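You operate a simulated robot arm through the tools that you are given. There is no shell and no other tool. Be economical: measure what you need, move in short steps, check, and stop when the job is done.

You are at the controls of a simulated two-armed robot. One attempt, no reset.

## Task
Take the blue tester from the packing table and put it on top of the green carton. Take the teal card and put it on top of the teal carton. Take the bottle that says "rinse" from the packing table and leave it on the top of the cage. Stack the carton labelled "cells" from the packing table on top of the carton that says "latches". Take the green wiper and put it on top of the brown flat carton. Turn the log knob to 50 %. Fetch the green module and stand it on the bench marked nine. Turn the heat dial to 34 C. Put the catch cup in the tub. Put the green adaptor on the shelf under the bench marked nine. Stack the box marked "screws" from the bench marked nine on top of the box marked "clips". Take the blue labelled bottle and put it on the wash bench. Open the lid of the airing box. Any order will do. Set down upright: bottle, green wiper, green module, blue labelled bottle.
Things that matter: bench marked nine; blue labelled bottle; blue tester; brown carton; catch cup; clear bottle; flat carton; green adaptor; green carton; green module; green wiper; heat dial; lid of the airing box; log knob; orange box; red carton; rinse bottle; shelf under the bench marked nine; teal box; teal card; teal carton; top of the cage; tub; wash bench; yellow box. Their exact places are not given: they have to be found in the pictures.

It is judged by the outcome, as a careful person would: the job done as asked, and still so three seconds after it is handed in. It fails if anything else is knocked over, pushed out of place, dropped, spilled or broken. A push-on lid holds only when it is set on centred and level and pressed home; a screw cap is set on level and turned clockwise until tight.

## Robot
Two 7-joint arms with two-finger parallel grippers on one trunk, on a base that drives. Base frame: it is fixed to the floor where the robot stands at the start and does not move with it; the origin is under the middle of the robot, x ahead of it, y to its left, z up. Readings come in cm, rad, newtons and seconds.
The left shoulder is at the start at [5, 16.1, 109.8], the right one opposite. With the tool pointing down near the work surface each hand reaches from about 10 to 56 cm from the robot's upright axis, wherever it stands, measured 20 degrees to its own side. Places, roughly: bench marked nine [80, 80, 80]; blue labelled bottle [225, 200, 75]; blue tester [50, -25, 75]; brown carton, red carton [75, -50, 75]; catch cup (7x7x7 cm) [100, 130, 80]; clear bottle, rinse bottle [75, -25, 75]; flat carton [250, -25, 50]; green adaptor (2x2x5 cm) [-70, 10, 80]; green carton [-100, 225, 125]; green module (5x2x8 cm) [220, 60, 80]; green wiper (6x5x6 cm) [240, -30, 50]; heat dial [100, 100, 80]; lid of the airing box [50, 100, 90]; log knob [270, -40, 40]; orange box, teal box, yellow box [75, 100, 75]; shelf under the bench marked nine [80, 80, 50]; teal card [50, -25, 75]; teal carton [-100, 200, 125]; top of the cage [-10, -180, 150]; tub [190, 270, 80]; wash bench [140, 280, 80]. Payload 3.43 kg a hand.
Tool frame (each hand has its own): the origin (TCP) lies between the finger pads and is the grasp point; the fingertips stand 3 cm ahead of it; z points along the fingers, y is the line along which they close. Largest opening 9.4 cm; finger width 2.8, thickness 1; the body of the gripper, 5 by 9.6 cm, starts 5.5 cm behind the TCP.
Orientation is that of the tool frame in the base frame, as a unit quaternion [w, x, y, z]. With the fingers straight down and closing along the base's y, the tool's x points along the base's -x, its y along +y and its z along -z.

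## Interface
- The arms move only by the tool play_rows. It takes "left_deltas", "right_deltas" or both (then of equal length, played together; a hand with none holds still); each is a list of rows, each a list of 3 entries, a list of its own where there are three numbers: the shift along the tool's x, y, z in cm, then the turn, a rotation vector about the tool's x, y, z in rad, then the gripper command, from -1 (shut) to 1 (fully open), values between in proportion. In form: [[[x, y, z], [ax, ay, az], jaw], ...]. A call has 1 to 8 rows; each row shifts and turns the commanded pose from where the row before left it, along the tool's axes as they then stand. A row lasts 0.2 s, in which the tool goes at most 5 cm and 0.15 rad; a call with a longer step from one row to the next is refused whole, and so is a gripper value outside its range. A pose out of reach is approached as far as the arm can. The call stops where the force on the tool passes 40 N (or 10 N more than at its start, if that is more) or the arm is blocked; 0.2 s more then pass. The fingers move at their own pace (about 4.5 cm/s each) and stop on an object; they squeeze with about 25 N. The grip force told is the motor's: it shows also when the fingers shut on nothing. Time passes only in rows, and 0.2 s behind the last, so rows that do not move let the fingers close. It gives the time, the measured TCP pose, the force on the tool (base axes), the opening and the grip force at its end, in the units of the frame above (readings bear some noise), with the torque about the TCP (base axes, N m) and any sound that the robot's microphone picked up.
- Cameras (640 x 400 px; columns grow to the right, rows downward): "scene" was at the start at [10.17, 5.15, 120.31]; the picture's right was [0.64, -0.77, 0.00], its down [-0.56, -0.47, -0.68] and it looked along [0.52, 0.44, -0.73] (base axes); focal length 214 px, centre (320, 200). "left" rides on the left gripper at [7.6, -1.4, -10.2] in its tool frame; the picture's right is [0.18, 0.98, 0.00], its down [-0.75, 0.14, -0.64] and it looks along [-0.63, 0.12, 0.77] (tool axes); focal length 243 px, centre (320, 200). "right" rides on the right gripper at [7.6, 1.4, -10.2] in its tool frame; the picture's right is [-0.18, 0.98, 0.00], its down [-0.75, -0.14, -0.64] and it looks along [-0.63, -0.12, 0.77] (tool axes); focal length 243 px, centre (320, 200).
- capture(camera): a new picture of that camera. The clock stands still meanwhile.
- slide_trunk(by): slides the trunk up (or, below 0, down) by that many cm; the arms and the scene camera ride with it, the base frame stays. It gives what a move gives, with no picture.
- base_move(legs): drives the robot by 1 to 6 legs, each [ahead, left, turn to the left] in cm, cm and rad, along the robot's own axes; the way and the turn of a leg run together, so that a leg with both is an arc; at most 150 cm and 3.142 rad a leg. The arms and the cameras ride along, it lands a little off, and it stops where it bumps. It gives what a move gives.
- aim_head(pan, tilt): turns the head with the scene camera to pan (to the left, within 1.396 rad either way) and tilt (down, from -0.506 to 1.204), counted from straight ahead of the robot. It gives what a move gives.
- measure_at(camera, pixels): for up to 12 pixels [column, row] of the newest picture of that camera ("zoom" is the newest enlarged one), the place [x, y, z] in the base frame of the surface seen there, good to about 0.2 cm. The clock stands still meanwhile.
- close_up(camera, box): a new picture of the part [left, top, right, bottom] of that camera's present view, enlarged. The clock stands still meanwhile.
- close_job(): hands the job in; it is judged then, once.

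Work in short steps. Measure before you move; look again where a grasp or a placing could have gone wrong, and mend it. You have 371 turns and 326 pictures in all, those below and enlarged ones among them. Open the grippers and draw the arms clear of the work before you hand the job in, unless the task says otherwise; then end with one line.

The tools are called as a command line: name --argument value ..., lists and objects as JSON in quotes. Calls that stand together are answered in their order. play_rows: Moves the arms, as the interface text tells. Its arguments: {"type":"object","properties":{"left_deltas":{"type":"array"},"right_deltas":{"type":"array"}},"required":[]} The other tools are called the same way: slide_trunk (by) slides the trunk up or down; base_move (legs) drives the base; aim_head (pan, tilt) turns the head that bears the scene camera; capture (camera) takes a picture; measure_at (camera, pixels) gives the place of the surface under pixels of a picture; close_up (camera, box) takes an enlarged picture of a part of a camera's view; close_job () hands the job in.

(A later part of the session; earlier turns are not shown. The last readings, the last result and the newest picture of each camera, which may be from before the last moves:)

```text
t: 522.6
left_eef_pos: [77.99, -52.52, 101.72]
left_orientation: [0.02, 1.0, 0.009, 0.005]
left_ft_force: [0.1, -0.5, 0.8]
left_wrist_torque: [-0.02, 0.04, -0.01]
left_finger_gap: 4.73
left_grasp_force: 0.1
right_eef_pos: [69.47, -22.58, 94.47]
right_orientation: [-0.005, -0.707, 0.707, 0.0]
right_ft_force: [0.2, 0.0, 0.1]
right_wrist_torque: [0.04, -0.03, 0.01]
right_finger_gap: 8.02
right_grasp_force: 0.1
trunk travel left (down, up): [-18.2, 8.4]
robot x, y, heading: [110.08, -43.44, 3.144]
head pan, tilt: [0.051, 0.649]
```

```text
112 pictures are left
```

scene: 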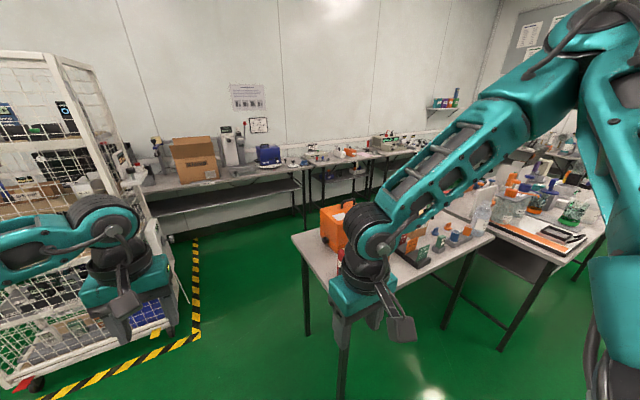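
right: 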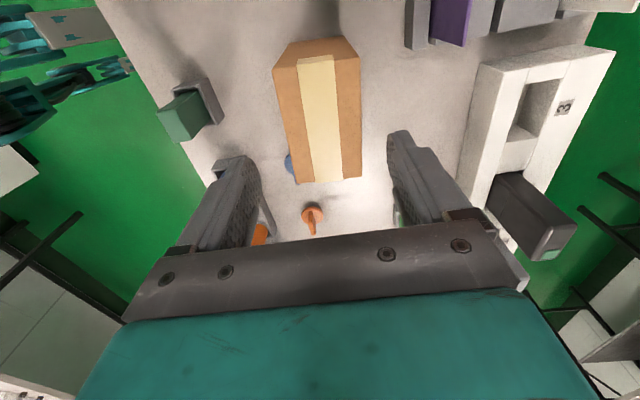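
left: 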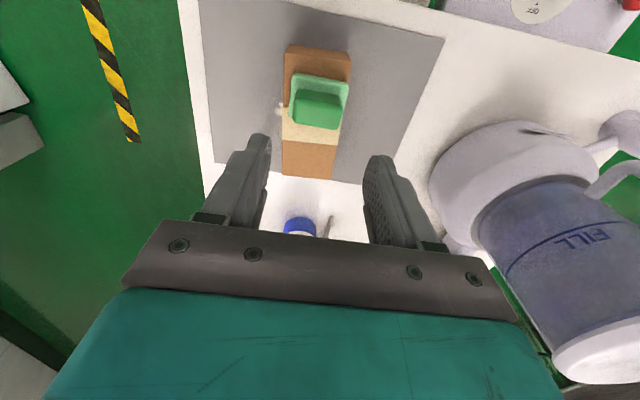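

Centred. Lower with the trunk 9.3, grip and lift.

slide_trunk --by -9.3

play_rows --right_deltas '[[[0, 0, 0], [0, 0, 0], 0], [[0, 0, 0], [0, 0, 0], -1], [[0, 0, 0], [0, 0, 0], -1], [[0, 0, 0], [0, 0, 0], -1], [[0, 0, 0], [0, 0, 0], -1]]'

capture --camera "right"

```text
t: 523.8
left_eef_pos: [77.92, -52.45, 92.48]
left_orientation: [0.02, 1.0, 0.009, 0.005]
left_ft_force: [0.2, 0.5, -0.9]
left_wrist_torque: [0.0, -0.01, -0.04]
left_finger_gap: 4.73
left_grasp_force: 0.1
right_eef_pos: [69.56, -22.58, 85.28]
right_orientation: [-0.005, -0.707, 0.707, 0.001]
right_ft_force: [-0.1, 0.5, -0.4]
right_wrist_torque: [0.05, 0.01, -0.01]
right_finger_gap: 7.99
right_grasp_force: 0.1
trunk travel left (down, up): [-8.9, 17.7]
robot x, y, heading: [110.2, -43.58, 3.143]
head pan, tilt: [0.051, 0.649]
```

```text
t: 525.0
left_eef_pos: [77.94, -52.53, 92.51]
left_orientation: [0.02, 1.0, 0.009, 0.004]
left_ft_force: [0.2, 0.0, -0.3]
left_wrist_torque: [-0.06, 0.01, 0.01]
left_finger_gap: 4.69
left_grasp_force: 0.0
right_eef_pos: [69.51, -22.65, 85.28]
right_orientation: [0.005, 0.708, -0.706, -0.001]
right_ft_force: [-1.8, -0.6, 1.1]
right_wrist_torque: [-0.05, 0.03, -0.03]
right_finger_gap: 6.29
right_grasp_force: 25.1
trunk travel left (down, up): [-8.9, 17.7]
robot x, y, heading: [110.24, -43.14, 3.139]
head pan, tilt: [0.051, 0.649]
```

```text
111 pictures are left
```

right: 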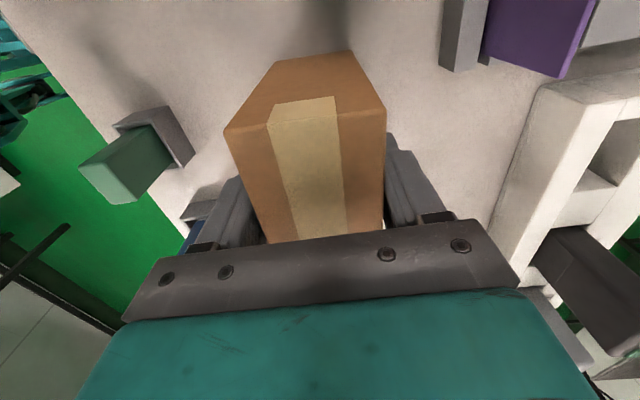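

Gripped. Raise, back away, rotate the hand to natural yaw (aligning with the red carton).

slide_trunk --by 17.5

base_move --legs '[[-24, 0, 0]]'

play_rows --right_deltas '[[[0, 0, 0], [0, 0, -0.143], -1], [[0, 0, 0], [0, 0, -0.143], -1], [[0, 0, 0], [0, 0, -0.143], -1], [[0, 0, 0], [0, 0, -0.143], -1], [[0, 0, 0], [0, 0, -0.143], -1], [[0, 0, 0], [0, 0, -0.143], -1], [[0, 0, 0], [0, 0, -0.143], -1], [[0, 0, 0], [0, 0, -0.143], -1]]'

play_rows --right_deltas '[[[0, 0, 0], [0, 0, -0.143], -1], [[0, 0, 0], [0, 0, -0.143], -1], [[0, 0, 0], [0, 0, -0.141], -1], [[0, 0, 0], [0, 0, 0], -1]]'

base_move --legs '[[0, 46, 0]]'

capture --camera "right"

```text
t: 527.0
left_eef_pos: [77.82, -52.44, 109.94]
left_orientation: [0.019, 1.0, 0.01, 0.005]
left_ft_force: [0.1, 1.3, 0.3]
left_wrist_torque: [0.03, 0.01, 0.01]
left_finger_gap: 4.69
left_grasp_force: 0.0
right_eef_pos: [69.49, -22.61, 102.61]
right_orientation: [0.006, 0.708, -0.706, 0.0]
right_ft_force: [0.9, 0.5, -2.6]
right_wrist_torque: [0.01, -0.01, -0.04]
right_finger_gap: 6.31
right_grasp_force: 25.1
trunk travel left (down, up): [-26.4, 0.2]
robot x, y, heading: [109.99, -43.24, 3.143]
head pan, tilt: [0.051, 0.649]
```

```text
t: 528.8
left_eef_pos: [101.46, -52.49, 109.96]
left_orientation: [0.02, 1.0, 0.009, 0.004]
left_ft_force: [0.4, 0.3, -0.3]
left_wrist_torque: [-0.02, 0.07, 0.02]
left_finger_gap: 4.69
left_grasp_force: 0.1
right_eef_pos: [93.06, -22.65, 102.68]
right_orientation: [0.005, 0.708, -0.706, -0.001]
right_ft_force: [0.5, 0.3, -1.5]
right_wrist_torque: [0.01, 0.02, -0.01]
right_finger_gap: 6.25
right_grasp_force: 25.0
trunk travel left (down, up): [-26.4, 0.2]
robot x, y, heading: [133.42, -43.35, 3.138]
head pan, tilt: [0.051, 0.649]
```

```text
t: 530.6
left_eef_pos: [101.34, -52.56, 109.82]
left_orientation: [0.02, 1.0, 0.01, 0.006]
left_ft_force: [0.5, -0.1, 0.5]
left_wrist_torque: [0.02, -0.01, 0.0]
left_finger_gap: 4.71
left_grasp_force: 0.0
right_eef_pos: [92.97, -22.49, 102.75]
right_orientation: [0.004, 0.978, -0.21, -0.003]
right_ft_force: [-0.1, -0.7, -2.0]
right_wrist_torque: [-0.04, 0.01, -0.02]
right_finger_gap: 6.26
right_grasp_force: 25.0
trunk travel left (down, up): [-26.4, 0.2]
robot x, y, heading: [133.43, -43.28, 3.142]
head pan, tilt: [0.051, 0.649]
```

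```text
t: 531.6
left_eef_pos: [101.39, -52.45, 109.89]
left_orientation: [0.02, 1.0, 0.009, 0.005]
left_ft_force: [0.3, 0.0, 0.1]
left_wrist_torque: [-0.02, 0.02, -0.03]
left_finger_gap: 4.7
left_grasp_force: 0.0
right_eef_pos: [93.05, -22.55, 102.73]
right_orientation: [0.004, 1.0, 0.002, -0.003]
right_ft_force: [-0.5, -0.1, -2.8]
right_wrist_torque: [-0.05, -0.01, -0.01]
right_finger_gap: 6.26
right_grasp_force: 24.8
trunk travel left (down, up): [-26.4, 0.2]
robot x, y, heading: [133.35, -43.35, 3.146]
head pan, tilt: [0.051, 0.649]
```

```text
t: 534.4
left_eef_pos: [100.95, -98.7, 109.96]
left_orientation: [0.02, 1.0, 0.002, 0.006]
left_ft_force: [-0.2, 0.0, -0.2]
left_wrist_torque: [0.0, 0.0, -0.02]
left_finger_gap: 4.7
left_grasp_force: 0.1
right_eef_pos: [92.97, -68.67, 102.73]
right_orientation: [0.004, 1.0, -0.006, -0.004]
right_ft_force: [0.7, -0.1, -2.1]
right_wrist_torque: [0.05, -0.03, 0.01]
right_finger_gap: 6.21
right_grasp_force: 25.0
trunk travel left (down, up): [-26.4, 0.2]
robot x, y, heading: [133.37, -89.82, 3.125]
head pan, tilt: [0.051, 0.649]
```

```text
110 pictures are left
```

right: 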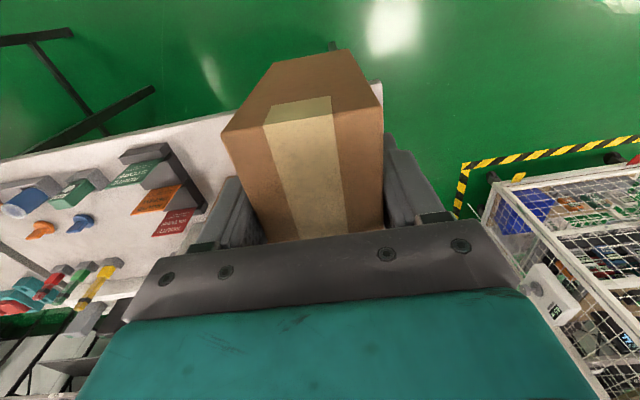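

Straighten and drive 13 ahead, over the red carton.

base_move --legs '[[0, 0, 0.017], [12.9, -1.1, 0]]'

aim_head --pan -0.4 --tilt 0.65

capture --camera "scene"

capture --camera "right"

```text
t: 536.0
left_eef_pos: [88.14, -98.11, 109.95]
left_orientation: [0.02, 1.0, 0.012, 0.005]
left_ft_force: [-0.2, -0.7, -0.3]
left_wrist_torque: [-0.02, -0.03, 0.01]
left_finger_gap: 4.71
left_grasp_force: 0.0
right_eef_pos: [79.72, -68.22, 102.77]
right_orientation: [0.004, 1.0, 0.002, -0.003]
right_ft_force: [0.0, -0.6, -1.8]
right_wrist_torque: [0.05, -0.02, -0.03]
right_finger_gap: 6.22
right_grasp_force: 24.9
trunk travel left (down, up): [-26.4, 0.2]
robot x, y, heading: [120.04, -88.84, -3.139]
head pan, tilt: [0.051, 0.649]
```

```text
t: 536.9
left_eef_pos: [88.28, -98.14, 109.85]
left_orientation: [0.02, 1.0, 0.011, 0.004]
left_ft_force: [0.4, -0.6, 0.4]
left_wrist_torque: [0.0, 0.0, -0.02]
left_finger_gap: 4.67
left_grasp_force: 0.1
right_eef_pos: [79.75, -68.32, 102.68]
right_orientation: [0.004, 1.0, 0.002, -0.003]
right_ft_force: [0.1, -0.1, -2.7]
right_wrist_torque: [0.02, 0.01, 0.0]
right_finger_gap: 6.22
right_grasp_force: 25.1
trunk travel left (down, up): [-26.4, 0.2]
robot x, y, heading: [120.58, -88.95, -3.136]
head pan, tilt: [-0.4, 0.649]
```

```text
109 pictures are left
```

scene: 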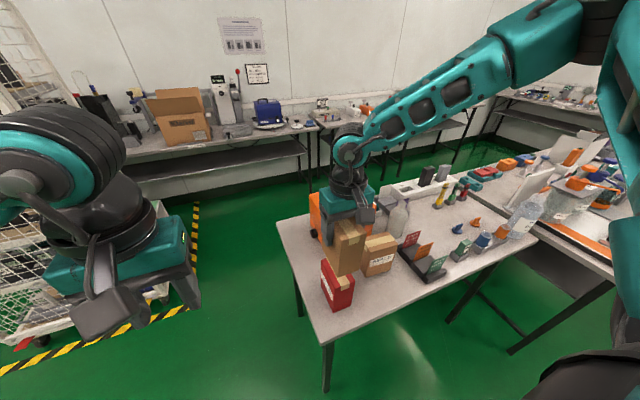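

```text
108 pictures are left
```

right: 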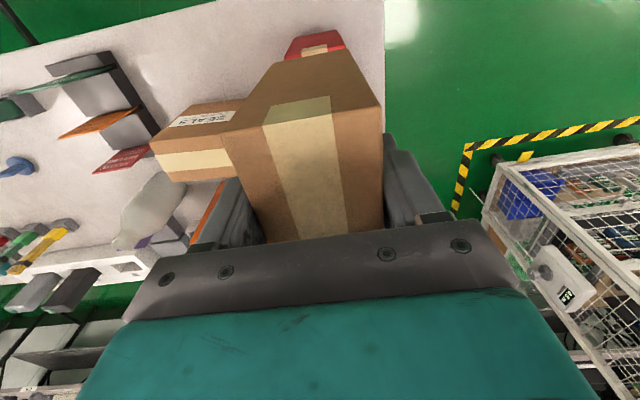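

Zoom to measure CELLS bottom vs red top.

close_up --camera "scene" --box '[300, 200, 420, 320]'

```text
3.33 times, centred on (360, 260) of scene
```

zoom: 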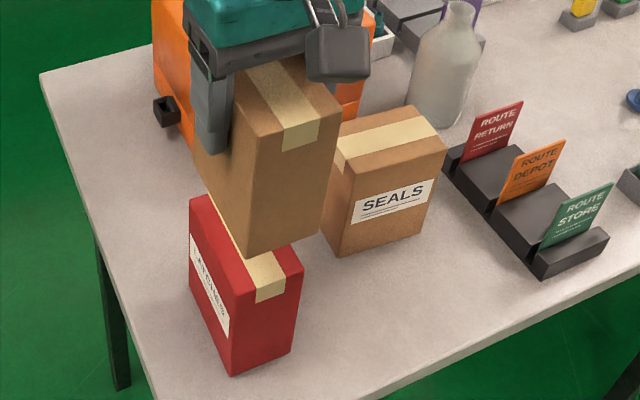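

measure_at --camera "zoom" --pixels '[[245, 253], [320, 235], [200, 160], [208, 195], [190, 205], [235, 292], [300, 265], [190, 240], [230, 300], [295, 290]]'

```text
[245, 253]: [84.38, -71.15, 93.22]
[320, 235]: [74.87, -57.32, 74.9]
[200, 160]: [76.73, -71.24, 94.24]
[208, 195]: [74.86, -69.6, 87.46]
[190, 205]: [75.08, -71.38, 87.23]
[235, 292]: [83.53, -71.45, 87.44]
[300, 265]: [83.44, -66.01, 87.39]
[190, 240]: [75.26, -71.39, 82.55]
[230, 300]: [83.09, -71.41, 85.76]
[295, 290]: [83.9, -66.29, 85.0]
```

Shift base 0.5 ahead and 0.3 left, then lower.

base_move --legs '[[0.5, 0.3, 0]]'

slide_trunk --by -4.1

close_up --camera "scene" --box '[300, 180, 420, 300]'

```text
t: 537.6
left_eef_pos: [87.89, -98.54, 109.89]
left_orientation: [0.02, 1.0, 0.011, 0.006]
left_ft_force: [0.4, 0.3, 1.0]
left_wrist_torque: [-0.02, 0.01, -0.01]
left_finger_gap: 4.69
left_grasp_force: 0.1
right_eef_pos: [79.3, -68.59, 102.67]
right_orientation: [0.004, 1.0, 0.002, -0.003]
right_ft_force: [-0.2, -0.1, -2.1]
right_wrist_torque: [0.0, 0.0, 0.02]
right_finger_gap: 6.22
right_grasp_force: 24.7
trunk travel left (down, up): [-26.4, 0.2]
robot x, y, heading: [119.94, -89.12, -3.137]
head pan, tilt: [-0.4, 0.649]
```

```text
t: 538.5
left_eef_pos: [87.87, -98.41, 105.86]
left_orientation: [0.02, 1.0, 0.011, 0.005]
left_ft_force: [0.5, 0.3, -0.2]
left_wrist_torque: [0.0, 0.02, 0.01]
left_finger_gap: 4.69
left_grasp_force: 0.1
right_eef_pos: [79.36, -68.58, 98.66]
right_orientation: [0.003, 1.0, 0.002, -0.004]
right_ft_force: [-0.5, 0.3, -1.9]
right_wrist_torque: [0.01, -0.03, 0.03]
right_finger_gap: 6.23
right_grasp_force: 24.6
trunk travel left (down, up): [-22.3, 4.3]
robot x, y, heading: [119.91, -89.2, -3.14]
head pan, tilt: [-0.4, 0.649]
```

```text
3.33 times, centred on (360, 240) of scene
```

zoom: 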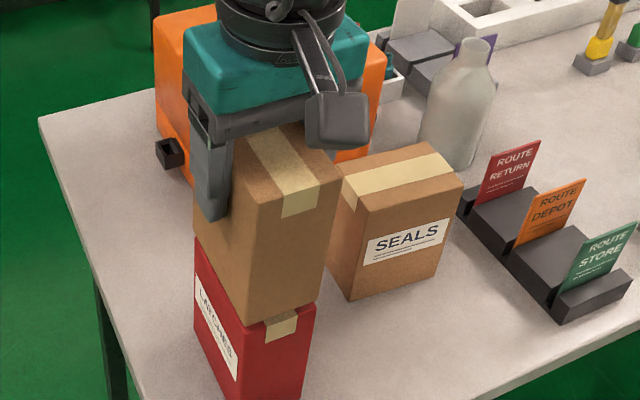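

Aligned well. Lower in small steps to contact.

slide_trunk --by -0.5

slide_trunk --by -0.25

```text
t: 539.0
left_eef_pos: [87.84, -98.56, 105.31]
left_orientation: [0.019, 1.0, 0.011, 0.004]
left_ft_force: [-0.2, -0.2, -0.4]
left_wrist_torque: [-0.01, -0.01, 0.02]
left_finger_gap: 4.67
left_grasp_force: 0.0
right_eef_pos: [79.42, -68.61, 98.21]
right_orientation: [0.003, 1.0, 0.002, -0.003]
right_ft_force: [0.4, 0.7, -1.8]
right_wrist_torque: [-0.02, -0.02, 0.01]
right_finger_gap: 6.23
right_grasp_force: 24.7
trunk travel left (down, up): [-21.8, 4.8]
robot x, y, heading: [120.16, -89.46, -3.137]
head pan, tilt: [-0.4, 0.649]
```

```text
t: 539.5
left_eef_pos: [87.83, -98.48, 105.18]
left_orientation: [0.02, 1.0, 0.011, 0.005]
left_ft_force: [-0.3, -0.4, -1.0]
left_wrist_torque: [0.02, 0.02, 0.01]
left_finger_gap: 4.71
left_grasp_force: 0.1
right_eef_pos: [79.4, -68.64, 97.89]
right_orientation: [0.003, 1.0, 0.001, -0.004]
right_ft_force: [0.7, 0.5, -1.9]
right_wrist_torque: [-0.02, -0.02, 0.0]
right_finger_gap: 6.22
right_grasp_force: 24.9
trunk travel left (down, up): [-21.6, 5.1]
robot x, y, heading: [119.79, -89.33, -3.137]
head pan, tilt: [-0.4, 0.649]
```

slide_trunk --by -0.2

```text
t: 540.0
left_eef_pos: [87.89, -98.5, 104.95]
left_orientation: [0.02, 1.0, 0.011, 0.005]
left_ft_force: [-0.3, -1.4, -0.1]
left_wrist_torque: [-0.03, 0.04, 0.03]
left_finger_gap: 4.71
left_grasp_force: 0.1
right_eef_pos: [79.29, -68.77, 97.85]
right_orientation: [0.003, 1.0, 0.002, -0.005]
right_ft_force: [-0.4, 0.6, 6.8]
right_wrist_torque: [0.36, -0.46, 0.03]
right_finger_gap: 6.22
right_grasp_force: 25.6
trunk travel left (down, up): [-21.4, 5.3]
robot x, y, heading: [119.93, -89.43, -3.139]
head pan, tilt: [-0.4, 0.649]
```

Contact. Open and raise.

play_rows --right_deltas '[[[0, 0, 0], [0, 0, 0], 0.4], [[0, 0, 0], [0, 0, 0], 0.6], [[0, 0, 0], [0, 0, 0], 0.6], [[0, 0, -2], [0, 0, 0], 0.6], [[0, 0, -2], [0, 0, 0], 0.6]]'

slide_trunk --by 5

base_move --legs '[[-20, 0, 0]]'

close_up --camera "scene" --box '[280, 160, 460, 300]'

```text
t: 541.2
left_eef_pos: [87.86, -98.44, 104.86]
left_orientation: [0.02, 1.0, 0.011, 0.004]
left_ft_force: [0.5, 0.8, 0.0]
left_wrist_torque: [0.0, -0.03, 0.03]
left_finger_gap: 4.68
left_grasp_force: 0.1
right_eef_pos: [79.48, -68.5, 101.68]
right_orientation: [0.003, 1.0, 0.003, -0.003]
right_ft_force: [-0.5, 0.0, -1.1]
right_wrist_torque: [0.0, -0.02, -0.01]
right_finger_gap: 7.52
right_grasp_force: 0.0
trunk travel left (down, up): [-21.4, 5.3]
robot x, y, heading: [120.22, -89.56, -3.133]
head pan, tilt: [-0.4, 0.649]
```

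```text
t: 542.1
left_eef_pos: [87.72, -98.56, 109.97]
left_orientation: [0.02, 1.0, 0.012, 0.005]
left_ft_force: [-0.7, 0.2, -0.9]
left_wrist_torque: [-0.01, 0.03, 0.01]
left_finger_gap: 4.69
left_grasp_force: 0.0
right_eef_pos: [79.38, -68.57, 106.62]
right_orientation: [0.003, 1.0, 0.002, -0.003]
right_ft_force: [0.8, -0.6, -0.3]
right_wrist_torque: [0.01, 0.03, 0.0]
right_finger_gap: 7.51
right_grasp_force: 0.1
trunk travel left (down, up): [-26.4, 0.3]
robot x, y, heading: [119.92, -89.61, -3.14]
head pan, tilt: [-0.4, 0.649]
```

```text
t: 543.7
left_eef_pos: [107.46, -98.48, 109.98]
left_orientation: [0.02, 1.0, 0.013, 0.005]
left_ft_force: [-0.4, 0.1, 0.6]
left_wrist_torque: [0.01, 0.03, 0.02]
left_finger_gap: 4.72
left_grasp_force: 0.1
right_eef_pos: [98.98, -68.62, 106.71]
right_orientation: [0.004, 1.0, 0.005, -0.003]
right_ft_force: [0.0, -0.3, 0.4]
right_wrist_torque: [0.0, 0.04, 0.01]
right_finger_gap: 7.52
right_grasp_force: 0.0
trunk travel left (down, up): [-26.4, 0.3]
robot x, y, heading: [139.5, -88.88, -3.131]
head pan, tilt: [-0.4, 0.649]
```

```text
2.86 times, centred on (370, 230) of scene
```

zoom: 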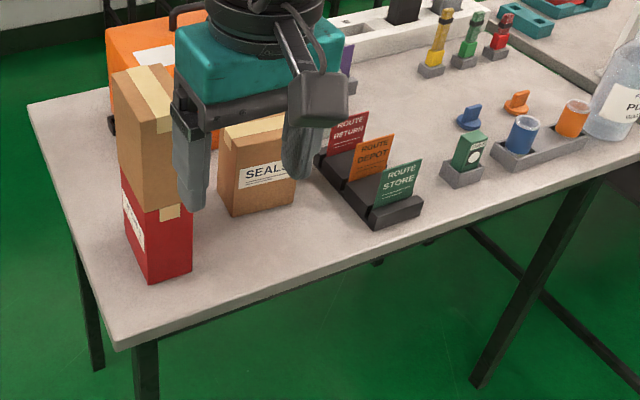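

Stack done. Now look at the cage for the rinse bottle's destination.

aim_head --pan 0.45 --tilt 0.1

capture --camera "scene"

```text
t: 544.9
left_eef_pos: [107.44, -98.51, 110.03]
left_orientation: [0.021, 1.0, 0.013, 0.005]
left_ft_force: [0.8, -0.6, 0.3]
left_wrist_torque: [-0.01, 0.02, 0.02]
left_finger_gap: 4.72
left_grasp_force: 0.1
right_eef_pos: [98.86, -68.63, 106.73]
right_orientation: [0.003, 1.0, 0.004, -0.004]
right_ft_force: [0.0, -0.1, -0.1]
right_wrist_torque: [0.0, -0.03, 0.0]
right_finger_gap: 7.52
right_grasp_force: 0.0
trunk travel left (down, up): [-26.4, 0.3]
robot x, y, heading: [139.36, -89.15, -3.134]
head pan, tilt: [0.45, 0.099]
```

```text
104 pictures are left
```

scene: 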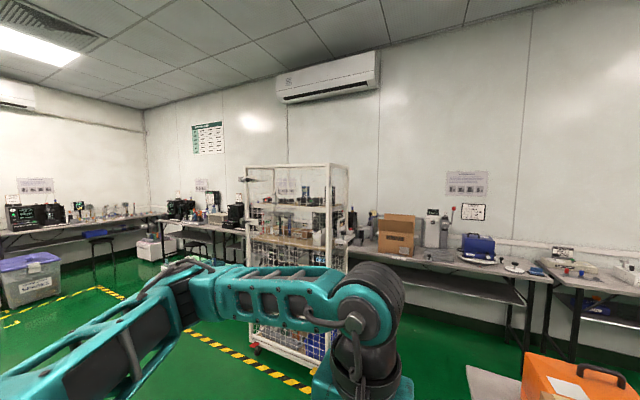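

close_up --camera "scene" --box '[230, 150, 370, 290]'

measure_at --camera "scene" --pixels '[[250, 167], [330, 165], [347, 168], [247, 182], [290, 208], [335, 215], [300, 165], [332, 250], [248, 235], [257, 350]]'

```text
2.86 times, centred on (300, 220) of scene
```

zoom: 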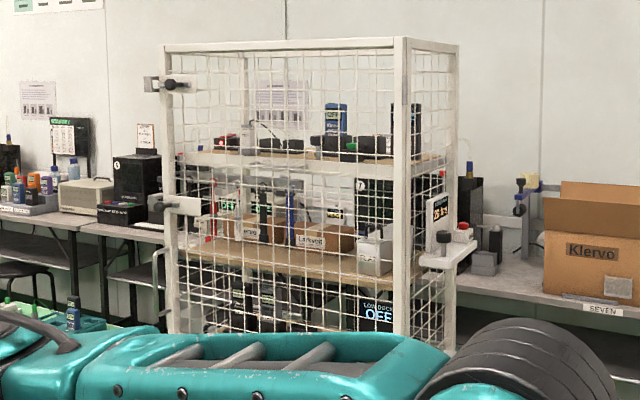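

```text
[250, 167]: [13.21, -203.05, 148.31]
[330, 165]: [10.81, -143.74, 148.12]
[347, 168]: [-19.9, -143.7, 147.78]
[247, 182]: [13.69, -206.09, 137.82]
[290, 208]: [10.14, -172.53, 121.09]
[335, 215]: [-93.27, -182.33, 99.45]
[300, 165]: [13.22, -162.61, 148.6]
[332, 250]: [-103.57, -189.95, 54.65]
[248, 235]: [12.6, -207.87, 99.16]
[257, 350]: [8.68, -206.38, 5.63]
```

Cage top: x −22..13, y −207..−143, z ≈149. Next, look at the rinse bottle from above with the right hand.

base_move --legs '[[0, -32.5, -0.007], [30, 0, 0]]'

capture --camera "right"

```text
t: 548.5
left_eef_pos: [81.39, -63.89, 109.84]
left_orientation: [0.021, 1.0, 0.007, 0.004]
left_ft_force: [0.8, 0.6, 0.2]
left_wrist_torque: [-0.04, 0.01, 0.03]
left_finger_gap: 4.7
left_grasp_force: 0.1
right_eef_pos: [73.45, -33.85, 106.54]
right_orientation: [0.004, 1.0, -0.002, -0.004]
right_ft_force: [-0.1, 1.3, -0.3]
right_wrist_torque: [-0.06, 0.0, 0.02]
right_finger_gap: 7.55
right_grasp_force: 0.0
trunk travel left (down, up): [-26.4, 0.3]
robot x, y, heading: [113.83, -55.2, 3.135]
head pan, tilt: [0.45, 0.099]
stopped in leg 2: the robot was blocked; the commanded pose is now the measured one
```

```text
102 pictures are left
```

right: 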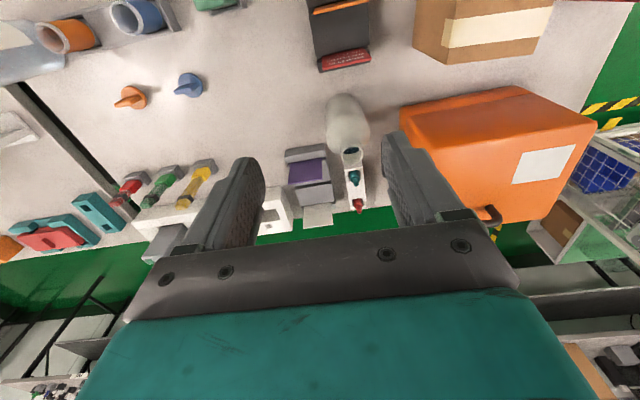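

measure_at --camera "right" --pixels '[[350, 150], [335, 105], [362, 118], [332, 125], [405, 112], [410, 135], [345, 62], [308, 165], [352, 180], [372, 120], [400, 125]]'

close_up --camera "right" --box '[280, 40, 460, 220]'

```text
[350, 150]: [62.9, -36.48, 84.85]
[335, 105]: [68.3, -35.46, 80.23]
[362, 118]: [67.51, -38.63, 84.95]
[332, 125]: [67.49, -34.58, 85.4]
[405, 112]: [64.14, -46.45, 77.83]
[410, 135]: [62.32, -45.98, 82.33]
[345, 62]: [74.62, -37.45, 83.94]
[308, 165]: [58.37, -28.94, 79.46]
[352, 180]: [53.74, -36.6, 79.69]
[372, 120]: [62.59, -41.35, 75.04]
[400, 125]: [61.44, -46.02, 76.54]
```

```text
2.22 times, centred on (370, 130) of right
```

zoom: 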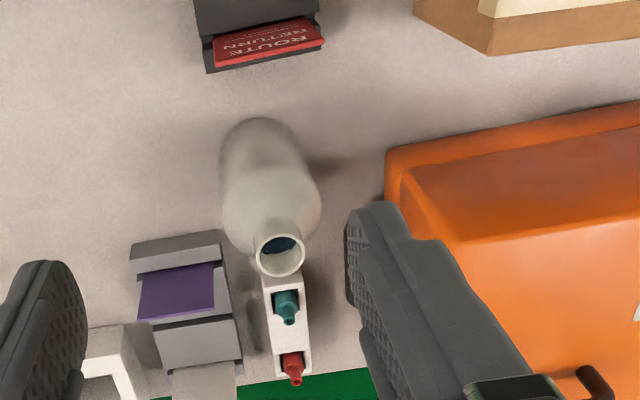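

Bottle centre (65.7,−36.5), open neck. First pull the left hand back (it's above CELLS), then move over the bottle and lower.

play_rows --left_deltas '[[[4, -2, -1], [0, 0, 0], 0], [[4, -2, 0], [0, 0, 0], 0], [[4, -2, 0], [0, 0, 0], 0], [[2, -2, 0], [0, 0, 0], 0]]'

slide_trunk --by -9

play_rows --right_deltas '[[[-2.6, 0.9, 0], [0, 0, 0], 0.9], [[-2.6, 0.9, 0], [0, 0, 0], 0.9], [[-2.5, 0.85, 0], [0, 0, 0], 0.9], [[0, 0, 0], [0, 0, 0], 0.9]]'

capture --camera "right"

```text
t: 549.4
left_eef_pos: [93.37, -57.58, 110.89]
left_orientation: [0.024, 1.0, 0.006, -0.001]
left_ft_force: [-3.3, 2.2, -0.1]
left_wrist_torque: [-0.23, -0.38, 0.28]
left_finger_gap: 4.68
left_grasp_force: 0.0
right_eef_pos: [73.58, -33.95, 106.7]
right_orientation: [0.003, 1.0, -0.002, -0.003]
right_ft_force: [-0.7, 0.6, -0.5]
right_wrist_torque: [0.0, -0.02, -0.01]
right_finger_gap: 7.5
right_grasp_force: 0.0
trunk travel left (down, up): [-26.4, 0.3]
robot x, y, heading: [113.73, -55.21, 3.131]
head pan, tilt: [0.45, 0.099]
stopped in row 4 (left hand): the force on the tool passed its limit (the readings are from after the stop); the commanded pose is now the measured one
```

```text
t: 550.7
left_eef_pos: [93.28, -57.56, 101.92]
left_orientation: [0.024, 1.0, 0.007, 0.0]
left_ft_force: [-9.3, 3.5, -0.2]
left_wrist_torque: [-0.27, -1.1, 0.38]
left_finger_gap: 4.7
left_grasp_force: 0.2
right_eef_pos: [73.48, -34.14, 97.7]
right_orientation: [0.004, 1.0, -0.002, -0.003]
right_ft_force: [-0.4, 0.3, 0.7]
right_wrist_torque: [0.02, -0.01, 0.01]
right_finger_gap: 7.54
right_grasp_force: 0.1
trunk travel left (down, up): [-17.4, 9.3]
robot x, y, heading: [113.74, -55.51, 3.133]
head pan, tilt: [0.45, 0.099]
```

```text
t: 551.7
left_eef_pos: [93.32, -57.48, 101.79]
left_orientation: [0.024, 1.0, 0.005, -0.001]
left_ft_force: [-13.0, 1.1, 2.0]
left_wrist_torque: [-0.05, -1.64, 0.28]
left_finger_gap: 4.68
left_grasp_force: 0.1
right_eef_pos: [65.72, -36.6, 97.72]
right_orientation: [0.004, 1.0, -0.003, -0.003]
right_ft_force: [0.4, -0.5, 0.4]
right_wrist_torque: [0.02, 0.0, -0.02]
right_finger_gap: 8.95
right_grasp_force: 0.1
trunk travel left (down, up): [-17.4, 9.3]
robot x, y, heading: [113.54, -55.3, 3.136]
head pan, tilt: [0.45, 0.099]
```

```text
100 pictures are left
```

right: 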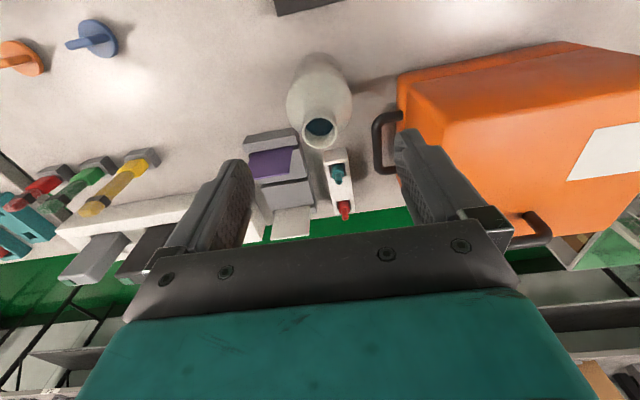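

Relieve the left hand (it presses against my head) and measure the case's side handle near the bottle.

play_rows --left_deltas '[[[-2, 1, 0], [0, 0, 0], 0], [[-2, 1, 0], [0, 0, 0], 0]]'

measure_at --camera "right" --pixels '[[376, 140], [383, 117], [385, 168], [398, 118], [318, 128], [302, 132], [337, 128], [290, 100], [350, 100], [318, 60]]'

```text
t: 552.3
left_eef_pos: [89.22, -59.74, 101.91]
left_orientation: [0.024, 1.0, 0.006, -0.001]
left_ft_force: [0.3, -0.3, -0.1]
left_wrist_torque: [-0.01, 0.02, -0.01]
left_finger_gap: 4.69
left_grasp_force: 0.0
right_eef_pos: [65.68, -36.54, 97.73]
right_orientation: [0.003, 1.0, -0.002, -0.003]
right_ft_force: [-0.4, 0.1, -0.2]
right_wrist_torque: [0.01, -0.01, -0.01]
right_finger_gap: 8.93
right_grasp_force: 0.0
trunk travel left (down, up): [-17.4, 9.3]
robot x, y, heading: [113.89, -55.21, 3.133]
head pan, tilt: [0.45, 0.099]
```

```text
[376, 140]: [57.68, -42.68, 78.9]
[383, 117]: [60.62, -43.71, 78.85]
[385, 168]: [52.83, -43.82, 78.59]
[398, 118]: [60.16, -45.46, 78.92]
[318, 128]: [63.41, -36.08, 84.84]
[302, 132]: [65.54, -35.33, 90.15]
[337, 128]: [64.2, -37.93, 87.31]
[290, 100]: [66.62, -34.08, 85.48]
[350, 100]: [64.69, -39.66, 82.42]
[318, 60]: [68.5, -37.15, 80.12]
```

Clear. Lower 12.4 with trunk, check, then grip.

slide_trunk --by -12.3

capture --camera "right"

```text
t: 553.8
left_eef_pos: [89.23, -59.64, 89.6]
left_orientation: [0.025, 1.0, 0.005, -0.001]
left_ft_force: [0.0, -0.1, 0.1]
left_wrist_torque: [0.03, 0.02, 0.0]
left_finger_gap: 4.7
left_grasp_force: 0.1
right_eef_pos: [65.76, -36.56, 85.41]
right_orientation: [0.003, 1.0, -0.003, -0.004]
right_ft_force: [-0.5, 0.4, 0.1]
right_wrist_torque: [-0.03, -0.01, -0.03]
right_finger_gap: 8.92
right_grasp_force: 0.2
trunk travel left (down, up): [-5.1, 21.6]
robot x, y, heading: [113.83, -54.77, 3.134]
head pan, tilt: [0.45, 0.099]
```

```text
99 pictures are left
```

right: 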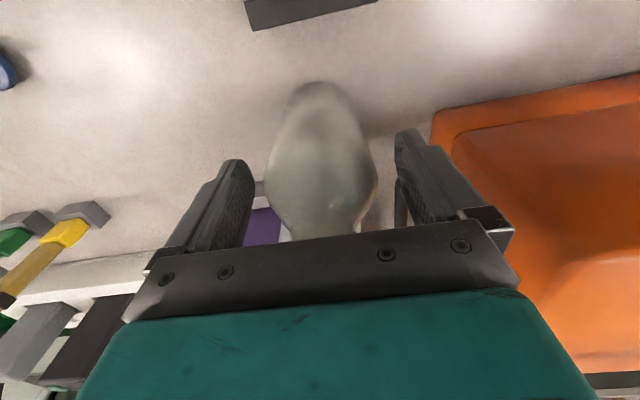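

Bottle is between the fingers. Close gently and check.

play_rows --right_deltas '[[[0, 0, 0], [0, 0, 0], 0.5], [[0, 0, 0], [0, 0, 0], 0.2], [[0, 0, 0], [0, 0, 0], -1], [[0, 0, 0], [0, 0, 0], -1], [[0, 0, 0], [0, 0, 0], -1]]'

slide_trunk --by 4

capture --camera "right"

```text
t: 555.0
left_eef_pos: [89.22, -59.59, 89.57]
left_orientation: [0.025, 1.0, 0.005, -0.001]
left_ft_force: [0.0, -0.6, 0.5]
left_wrist_torque: [0.0, -0.02, 0.04]
left_finger_gap: 4.68
left_grasp_force: 0.0
right_eef_pos: [65.75, -36.55, 85.43]
right_orientation: [0.004, 1.0, -0.003, -0.003]
right_ft_force: [-1.0, 0.5, 1.3]
right_wrist_torque: [0.13, 0.0, 0.02]
right_finger_gap: 6.3
right_grasp_force: 25.3
trunk travel left (down, up): [-5.1, 21.6]
robot x, y, heading: [113.23, -55.1, 3.132]
head pan, tilt: [0.45, 0.099]
```

```text
t: 555.8
left_eef_pos: [89.2, -59.5, 93.62]
left_orientation: [0.025, 1.0, 0.005, 0.0]
left_ft_force: [-0.6, 0.5, -0.2]
left_wrist_torque: [-0.02, -0.02, -0.03]
left_finger_gap: 4.73
left_grasp_force: 0.0
right_eef_pos: [65.7, -36.52, 89.35]
right_orientation: [0.003, 1.0, -0.003, -0.004]
right_ft_force: [-0.3, -0.2, -3.8]
right_wrist_torque: [0.03, -0.02, 0.0]
right_finger_gap: 6.3
right_grasp_force: 25.4
trunk travel left (down, up): [-9.1, 17.6]
robot x, y, heading: [113.7, -55.14, 3.132]
head pan, tilt: [0.45, 0.099]
```

```text
98 pictures are left
```

right: 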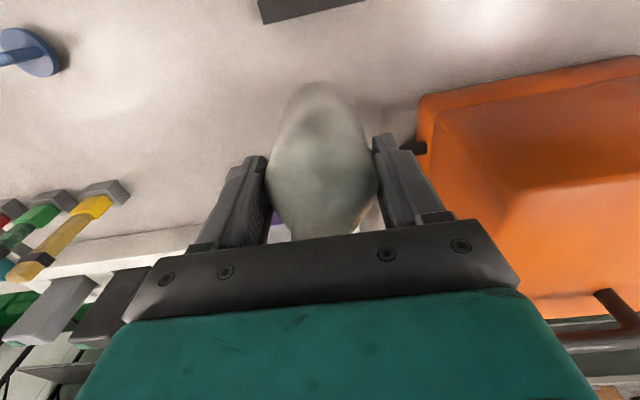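

Lifted. Raise, move the bottle to a clear spot at the table's far edge (83.5,−50) for a side regrip.

slide_trunk --by 12

base_move --legs '[[-17.8, 0, 0.008], [0, 13.3, 0]]'

aim_head --pan -0.3 --tilt 0.75

capture --camera "scene"

capture --camera "right"

```text
t: 557.3
left_eef_pos: [89.16, -59.54, 105.59]
left_orientation: [0.025, 1.0, 0.005, 0.0]
left_ft_force: [-0.2, 0.3, 0.6]
left_wrist_torque: [-0.02, -0.03, 0.0]
left_finger_gap: 4.69
left_grasp_force: 0.0
right_eef_pos: [65.77, -36.62, 101.35]
right_orientation: [0.004, 1.0, -0.002, -0.004]
right_ft_force: [-1.0, 0.5, -2.9]
right_wrist_torque: [0.04, -0.02, -0.02]
right_finger_gap: 6.29
right_grasp_force: 25.4
trunk travel left (down, up): [-21.1, 5.6]
robot x, y, heading: [114.19, -55.4, 3.132]
head pan, tilt: [0.45, 0.099]
```

```text
t: 559.7
left_eef_pos: [106.84, -73.08, 105.72]
left_orientation: [0.023, 1.0, 0.009, 0.0]
left_ft_force: [-0.5, 0.6, -0.1]
left_wrist_torque: [0.05, 0.0, -0.03]
left_finger_gap: 4.71
left_grasp_force: 0.1
right_eef_pos: [83.14, -50.17, 101.48]
right_orientation: [0.003, 1.0, 0.001, -0.004]
right_ft_force: [-0.3, -0.9, -3.0]
right_wrist_torque: [0.03, 0.0, -0.01]
right_finger_gap: 6.26
right_grasp_force: 24.9
trunk travel left (down, up): [-21.1, 5.6]
robot x, y, heading: [131.58, -68.41, 3.14]
head pan, tilt: [0.45, 0.099]
```

```text
t: 560.8
left_eef_pos: [106.73, -73.02, 105.63]
left_orientation: [0.024, 1.0, 0.008, 0.0]
left_ft_force: [0.3, -0.4, 0.1]
left_wrist_torque: [-0.01, -0.05, -0.01]
left_finger_gap: 4.7
left_grasp_force: 0.1
right_eef_pos: [83.16, -50.3, 101.46]
right_orientation: [0.003, 1.0, 0.001, -0.004]
right_ft_force: [0.0, -0.6, -2.5]
right_wrist_torque: [0.01, 0.02, -0.01]
right_finger_gap: 6.28
right_grasp_force: 25.7
trunk travel left (down, up): [-21.1, 5.6]
robot x, y, heading: [130.94, -68.56, 3.137]
head pan, tilt: [-0.3, 0.75]
```

```text
97 pictures are left
```

scene: 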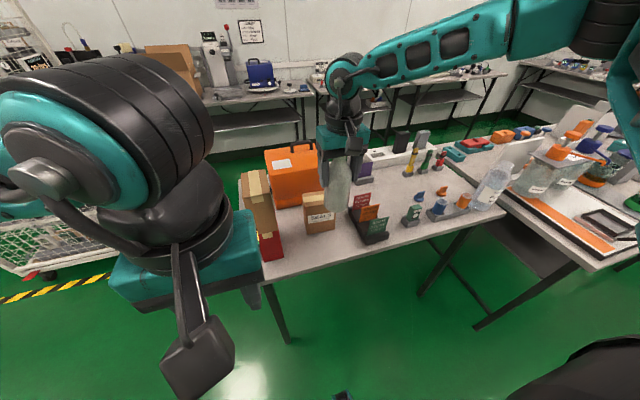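

```text
96 pictures are left
```

right: 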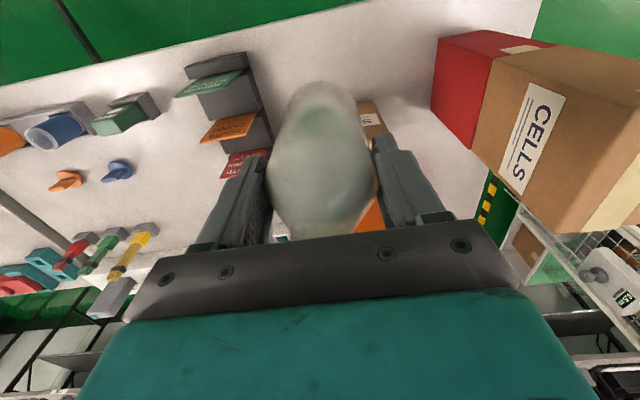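

Measure SEALS front and the spot below the bottle.

measure_at --camera "scene" --pixels '[[320, 228], [308, 232], [333, 228], [345, 240], [330, 250], [370, 238], [340, 208], [265, 250]]'

```text
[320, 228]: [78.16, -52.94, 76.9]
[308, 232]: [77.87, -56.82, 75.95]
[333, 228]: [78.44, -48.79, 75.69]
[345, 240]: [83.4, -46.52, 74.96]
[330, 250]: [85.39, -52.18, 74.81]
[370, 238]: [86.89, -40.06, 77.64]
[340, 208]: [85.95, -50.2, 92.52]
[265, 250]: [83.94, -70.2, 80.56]
```

Spot (83.3,−50.2) is clear, 1.7 cm from SEALS. Lower.

slide_trunk --by -15.4

slide_trunk --by -0.4

slide_trunk --by -0.2

```text
t: 562.6
left_eef_pos: [106.72, -72.96, 90.2]
left_orientation: [0.024, 1.0, 0.009, -0.001]
left_ft_force: [-0.3, 0.1, -0.1]
left_wrist_torque: [0.03, -0.04, 0.0]
left_finger_gap: 4.69
left_grasp_force: 0.1
right_eef_pos: [83.05, -50.26, 86.01]
right_orientation: [0.004, 1.0, 0.001, -0.003]
right_ft_force: [0.2, -0.7, -3.2]
right_wrist_torque: [0.02, -0.03, -0.01]
right_finger_gap: 6.28
right_grasp_force: 25.3
trunk travel left (down, up): [-5.7, 21.0]
robot x, y, heading: [131.65, -68.13, 3.141]
head pan, tilt: [-0.3, 0.75]
```

```text
t: 563.1
left_eef_pos: [106.72, -73.07, 89.81]
left_orientation: [0.025, 1.0, 0.009, 0.001]
left_ft_force: [-0.5, -0.1, 1.0]
left_wrist_torque: [-0.01, -0.01, -0.03]
left_finger_gap: 4.68
left_grasp_force: 0.0
right_eef_pos: [83.2, -50.15, 85.54]
right_orientation: [0.004, 1.0, 0.001, -0.003]
right_ft_force: [-0.2, -0.2, -2.7]
right_wrist_torque: [0.01, 0.01, 0.02]
right_finger_gap: 6.28
right_grasp_force: 24.7
trunk travel left (down, up): [-5.3, 21.4]
robot x, y, heading: [131.32, -68.8, 3.139]
head pan, tilt: [-0.3, 0.75]
```

```text
t: 563.7
left_eef_pos: [106.8, -73.09, 89.65]
left_orientation: [0.025, 1.0, 0.009, -0.001]
left_ft_force: [0.8, -0.2, -0.7]
left_wrist_torque: [-0.03, 0.0, -0.05]
left_finger_gap: 4.71
left_grasp_force: 0.0
right_eef_pos: [83.23, -50.29, 85.44]
right_orientation: [0.004, 1.0, 0.001, -0.004]
right_ft_force: [0.9, 0.5, 0.4]
right_wrist_torque: [0.14, -0.09, 0.0]
right_finger_gap: 6.28
right_grasp_force: 25.1
trunk travel left (down, up): [-5.1, 21.6]
robot x, y, heading: [131.05, -68.42, 3.139]
head pan, tilt: [-0.3, 0.75]
```

On the table. Open, raise, back off, and then pitch the right tool for a side grip.

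play_rows --right_deltas '[[[0, 0, 0], [0, 0, 0], 0.3], [[0, 0, 0], [0, 0, 0], 0.7], [[0, 0, 0], [0, 0, 0], 0.85], [[0, 0, 0], [0, 0, 0], 0.85]]'

slide_trunk --by 12

base_move --legs '[[-22, 0, 0]]'

capture --camera "right"

```text
t: 564.7
left_eef_pos: [106.82, -73.0, 89.64]
left_orientation: [0.025, 1.0, 0.008, 0.0]
left_ft_force: [-0.2, -0.4, -0.1]
left_wrist_torque: [0.0, 0.01, 0.0]
left_finger_gap: 4.7
left_grasp_force: 0.0
right_eef_pos: [83.18, -50.23, 85.38]
right_orientation: [0.004, 1.0, 0.001, -0.003]
right_ft_force: [0.3, 0.4, -0.1]
right_wrist_torque: [0.01, 0.0, 0.03]
right_finger_gap: 8.7
right_grasp_force: 0.0
trunk travel left (down, up): [-5.1, 21.6]
robot x, y, heading: [131.62, -68.36, 3.14]
head pan, tilt: [-0.3, 0.75]
```

```text
t: 566.2
left_eef_pos: [106.83, -73.03, 101.7]
left_orientation: [0.024, 1.0, 0.009, 0.0]
left_ft_force: [0.6, 0.1, -1.1]
left_wrist_torque: [0.0, -0.06, -0.02]
left_finger_gap: 4.7
left_grasp_force: 0.0
right_eef_pos: [83.14, -50.24, 97.46]
right_orientation: [0.003, 1.0, 0.001, -0.003]
right_ft_force: [0.1, -0.7, -0.4]
right_wrist_torque: [0.01, 0.02, 0.0]
right_finger_gap: 8.69
right_grasp_force: 0.0
trunk travel left (down, up): [-17.1, 9.6]
robot x, y, heading: [131.02, -68.63, 3.139]
head pan, tilt: [-0.3, 0.75]
```

```text
t: 567.9
left_eef_pos: [129.11, -73.08, 101.5]
left_orientation: [0.026, 1.0, 0.011, -0.001]
left_ft_force: [1.0, 0.5, 0.5]
left_wrist_torque: [0.02, 0.01, -0.02]
left_finger_gap: 4.69
left_grasp_force: 0.0
right_eef_pos: [105.3, -50.38, 97.34]
right_orientation: [0.004, 1.0, 0.001, -0.004]
right_ft_force: [0.5, -0.2, -0.2]
right_wrist_torque: [-0.03, 0.02, 0.03]
right_finger_gap: 8.67
right_grasp_force: 0.0
trunk travel left (down, up): [-17.1, 9.6]
robot x, y, heading: [153.83, -68.48, -3.145]
head pan, tilt: [-0.3, 0.75]
```

```text
95 pictures are left
```

right: 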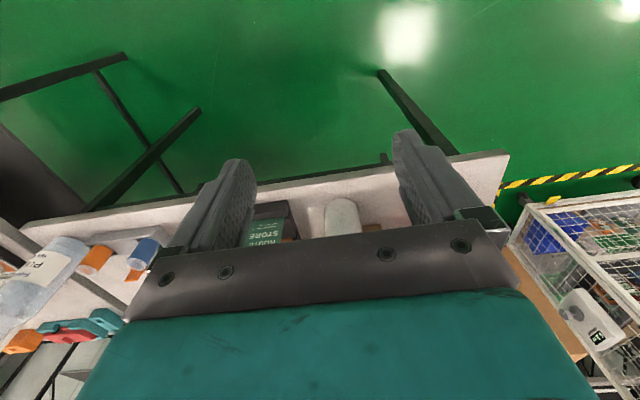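

Use the left hand (better arm posture) for the side grip: shift base, and pitch the left tool 68° forward.

base_move --legs '[[0, -26.5, 0]]'

play_rows --left_deltas '[[[0, 0, 0], [0, -0.1484, 0], 0.85], [[0, 0, 0], [0, -0.1484, 0], 0.85], [[0, 0, 0], [0, -0.1484, 0], 0.85], [[0, 0, 0], [0, -0.1484, 0], 0.85], [[0, 0, 0], [0, -0.1484, 0], 0.85], [[0, 0, 0], [0, -0.1484, 0], 0.85], [[0, 0, 0], [0, -0.1484, 0], 0.85], [[0, 0, 0], [0, -0.1484, 0], 0.85]]'

slide_trunk --by -15

capture --camera "left"

```text
t: 569.8
left_eef_pos: [129.06, -46.23, 101.64]
left_orientation: [0.025, 1.0, 0.01, -0.001]
left_ft_force: [0.7, 0.2, 0.6]
left_wrist_torque: [-0.03, -0.02, 0.01]
left_finger_gap: 4.69
left_grasp_force: 0.0
right_eef_pos: [105.4, -23.5, 97.4]
right_orientation: [0.004, 1.0, 0.001, -0.003]
right_ft_force: [0.6, 0.4, 0.8]
right_wrist_torque: [-0.01, -0.04, -0.01]
right_finger_gap: 8.69
right_grasp_force: 0.1
trunk travel left (down, up): [-17.1, 9.6]
robot x, y, heading: [153.45, -42.01, 3.141]
head pan, tilt: [-0.3, 0.75]
```

```text
t: 571.5
left_eef_pos: [123.51, -44.65, 103.84]
left_orientation: [0.031, 0.846, 0.119, -0.519]
left_ft_force: [0.0, 0.0, -0.3]
left_wrist_torque: [0.01, 0.0, -0.03]
left_finger_gap: 8.68
left_grasp_force: 0.0
left hand out of reach, approached as far as the arm can: row 4, 5, 6
right_eef_pos: [105.4, -23.61, 97.39]
right_orientation: [0.004, 1.0, 0.001, -0.003]
right_ft_force: [1.0, -0.1, 0.4]
right_wrist_torque: [0.01, 0.0, -0.01]
right_finger_gap: 8.71
right_grasp_force: 0.1
trunk travel left (down, up): [-17.1, 9.6]
robot x, y, heading: [153.33, -41.66, 3.144]
head pan, tilt: [-0.3, 0.75]
stopped in row 8 (left hand): the arm was blocked; the commanded pose is now the measured one
```

```text
t: 573.2
left_eef_pos: [123.61, -44.56, 88.98]
left_orientation: [0.03, 0.845, 0.118, -0.52]
left_ft_force: [0.4, 0.2, -0.5]
left_wrist_torque: [-0.03, 0.01, -0.01]
left_finger_gap: 8.7
left_grasp_force: 0.0
right_eef_pos: [105.33, -23.58, 82.37]
right_orientation: [0.004, 1.0, 0.002, -0.004]
right_ft_force: [0.1, -0.6, -0.2]
right_wrist_torque: [0.03, -0.01, -0.05]
right_finger_gap: 8.69
right_grasp_force: 0.0
trunk travel left (down, up): [-2.1, 24.6]
robot x, y, heading: [153.53, -41.5, 3.143]
head pan, tilt: [-0.3, 0.75]
```

```text
94 pictures are left
```

left: 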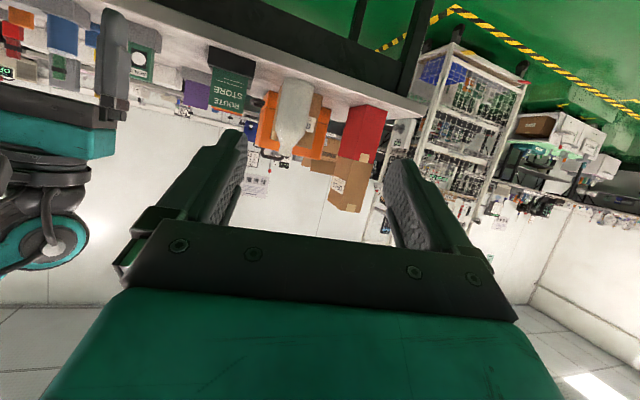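

The pitch got skewed close to the body. Extend forward and correct yaw/roll.

play_rows --left_deltas '[[[-1.72, -0.93, 3.49], [0, 0, 0], 0.85], [[-1.72, -0.93, 3.49], [0.104, 0.008, 0.053], 0.85], [[-1.5, -0.5, 3.6], [0.104, 0.008, 0.053], 0.85], [[0, 0, 0], [0, -0.09, 0.08], 0.85], [[0, 0, 0], [0, 0, 0], 0.85]]'

```text
t: 574.4
left_eef_pos: [111.81, -44.55, 88.58]
left_orientation: [-0.009, 0.829, -0.015, -0.559]
left_ft_force: [0.4, 0.5, 0.7]
left_wrist_torque: [-0.02, 0.0, 0.03]
left_finger_gap: 8.68
left_grasp_force: 0.1
right_eef_pos: [105.23, -23.63, 82.37]
right_orientation: [0.004, 1.0, 0.002, -0.004]
right_ft_force: [0.1, -0.4, 0.2]
right_wrist_torque: [-0.05, 0.04, 0.01]
right_finger_gap: 8.71
right_grasp_force: 0.1
trunk travel left (down, up): [-2.1, 24.6]
robot x, y, heading: [153.57, -41.56, 3.144]
head pan, tilt: [-0.3, 0.75]
```

Orientation good now. Lower to z 80.4, shift y, raise the right hand out of the way, then drive ahead.

play_rows --left_deltas '[[[2.53, 1.88, 1.02], [0, 0, 0], 0.85], [[2.53, 1.88, 1.02], [0, 0, 0], 0.85], [[2.53, 1.88, 1.02], [0, 0, 0], 0.85], [[0, 0, 0], [0, 0, 0], 0.85]]' --right_deltas '[[[1, 0, -4.5], [0, 0, 0], 0], [[1, 0, -4.5], [0, 0, 0], 0], [[2, 0, -4.5], [0, 0, 0], 0], [[2, 0, -4], [0, 0, 0], 0]]'

base_move --legs '[[16, 0, 0]]'

capture --camera "left"

```text
t: 575.4
left_eef_pos: [111.48, -50.35, 80.38]
left_orientation: [-0.009, 0.829, -0.014, -0.559]
left_ft_force: [-0.3, -0.5, 0.0]
left_wrist_torque: [0.02, 0.0, -0.01]
left_finger_gap: 8.7
left_grasp_force: 0.0
right_eef_pos: [111.54, -23.3, 99.78]
right_orientation: [0.003, 1.0, 0.001, -0.003]
right_ft_force: [0.8, -0.5, -0.6]
right_wrist_torque: [0.0, 0.02, 0.04]
right_finger_gap: 4.68
right_grasp_force: 0.0
trunk travel left (down, up): [-2.1, 24.6]
robot x, y, heading: [153.2, -42.32, 3.137]
head pan, tilt: [-0.3, 0.75]
```

```text
t: 576.9
left_eef_pos: [95.48, -50.39, 80.42]
left_orientation: [-0.009, 0.829, -0.013, -0.559]
left_ft_force: [-0.2, 0.5, 0.7]
left_wrist_torque: [0.01, 0.07, 0.0]
left_finger_gap: 8.69
left_grasp_force: 0.0
right_eef_pos: [95.38, -23.43, 99.76]
right_orientation: [0.003, 1.0, 0.002, -0.003]
right_ft_force: [0.9, 0.2, -0.6]
right_wrist_torque: [0.02, 0.01, -0.01]
right_finger_gap: 4.69
right_grasp_force: 0.0
trunk travel left (down, up): [-2.1, 24.6]
robot x, y, heading: [137.94, -41.86, -3.141]
head pan, tilt: [-0.3, 0.75]
```

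```text
93 pictures are left
```

left: 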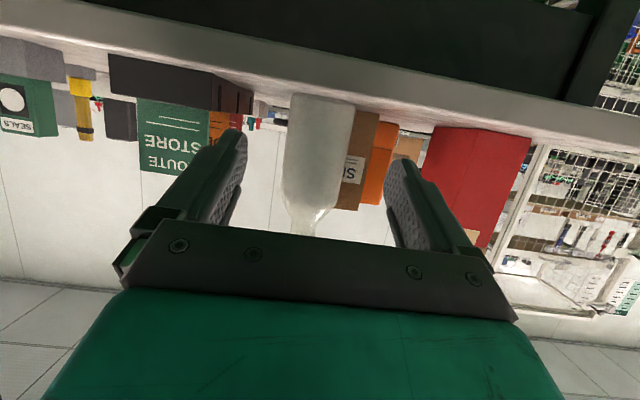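

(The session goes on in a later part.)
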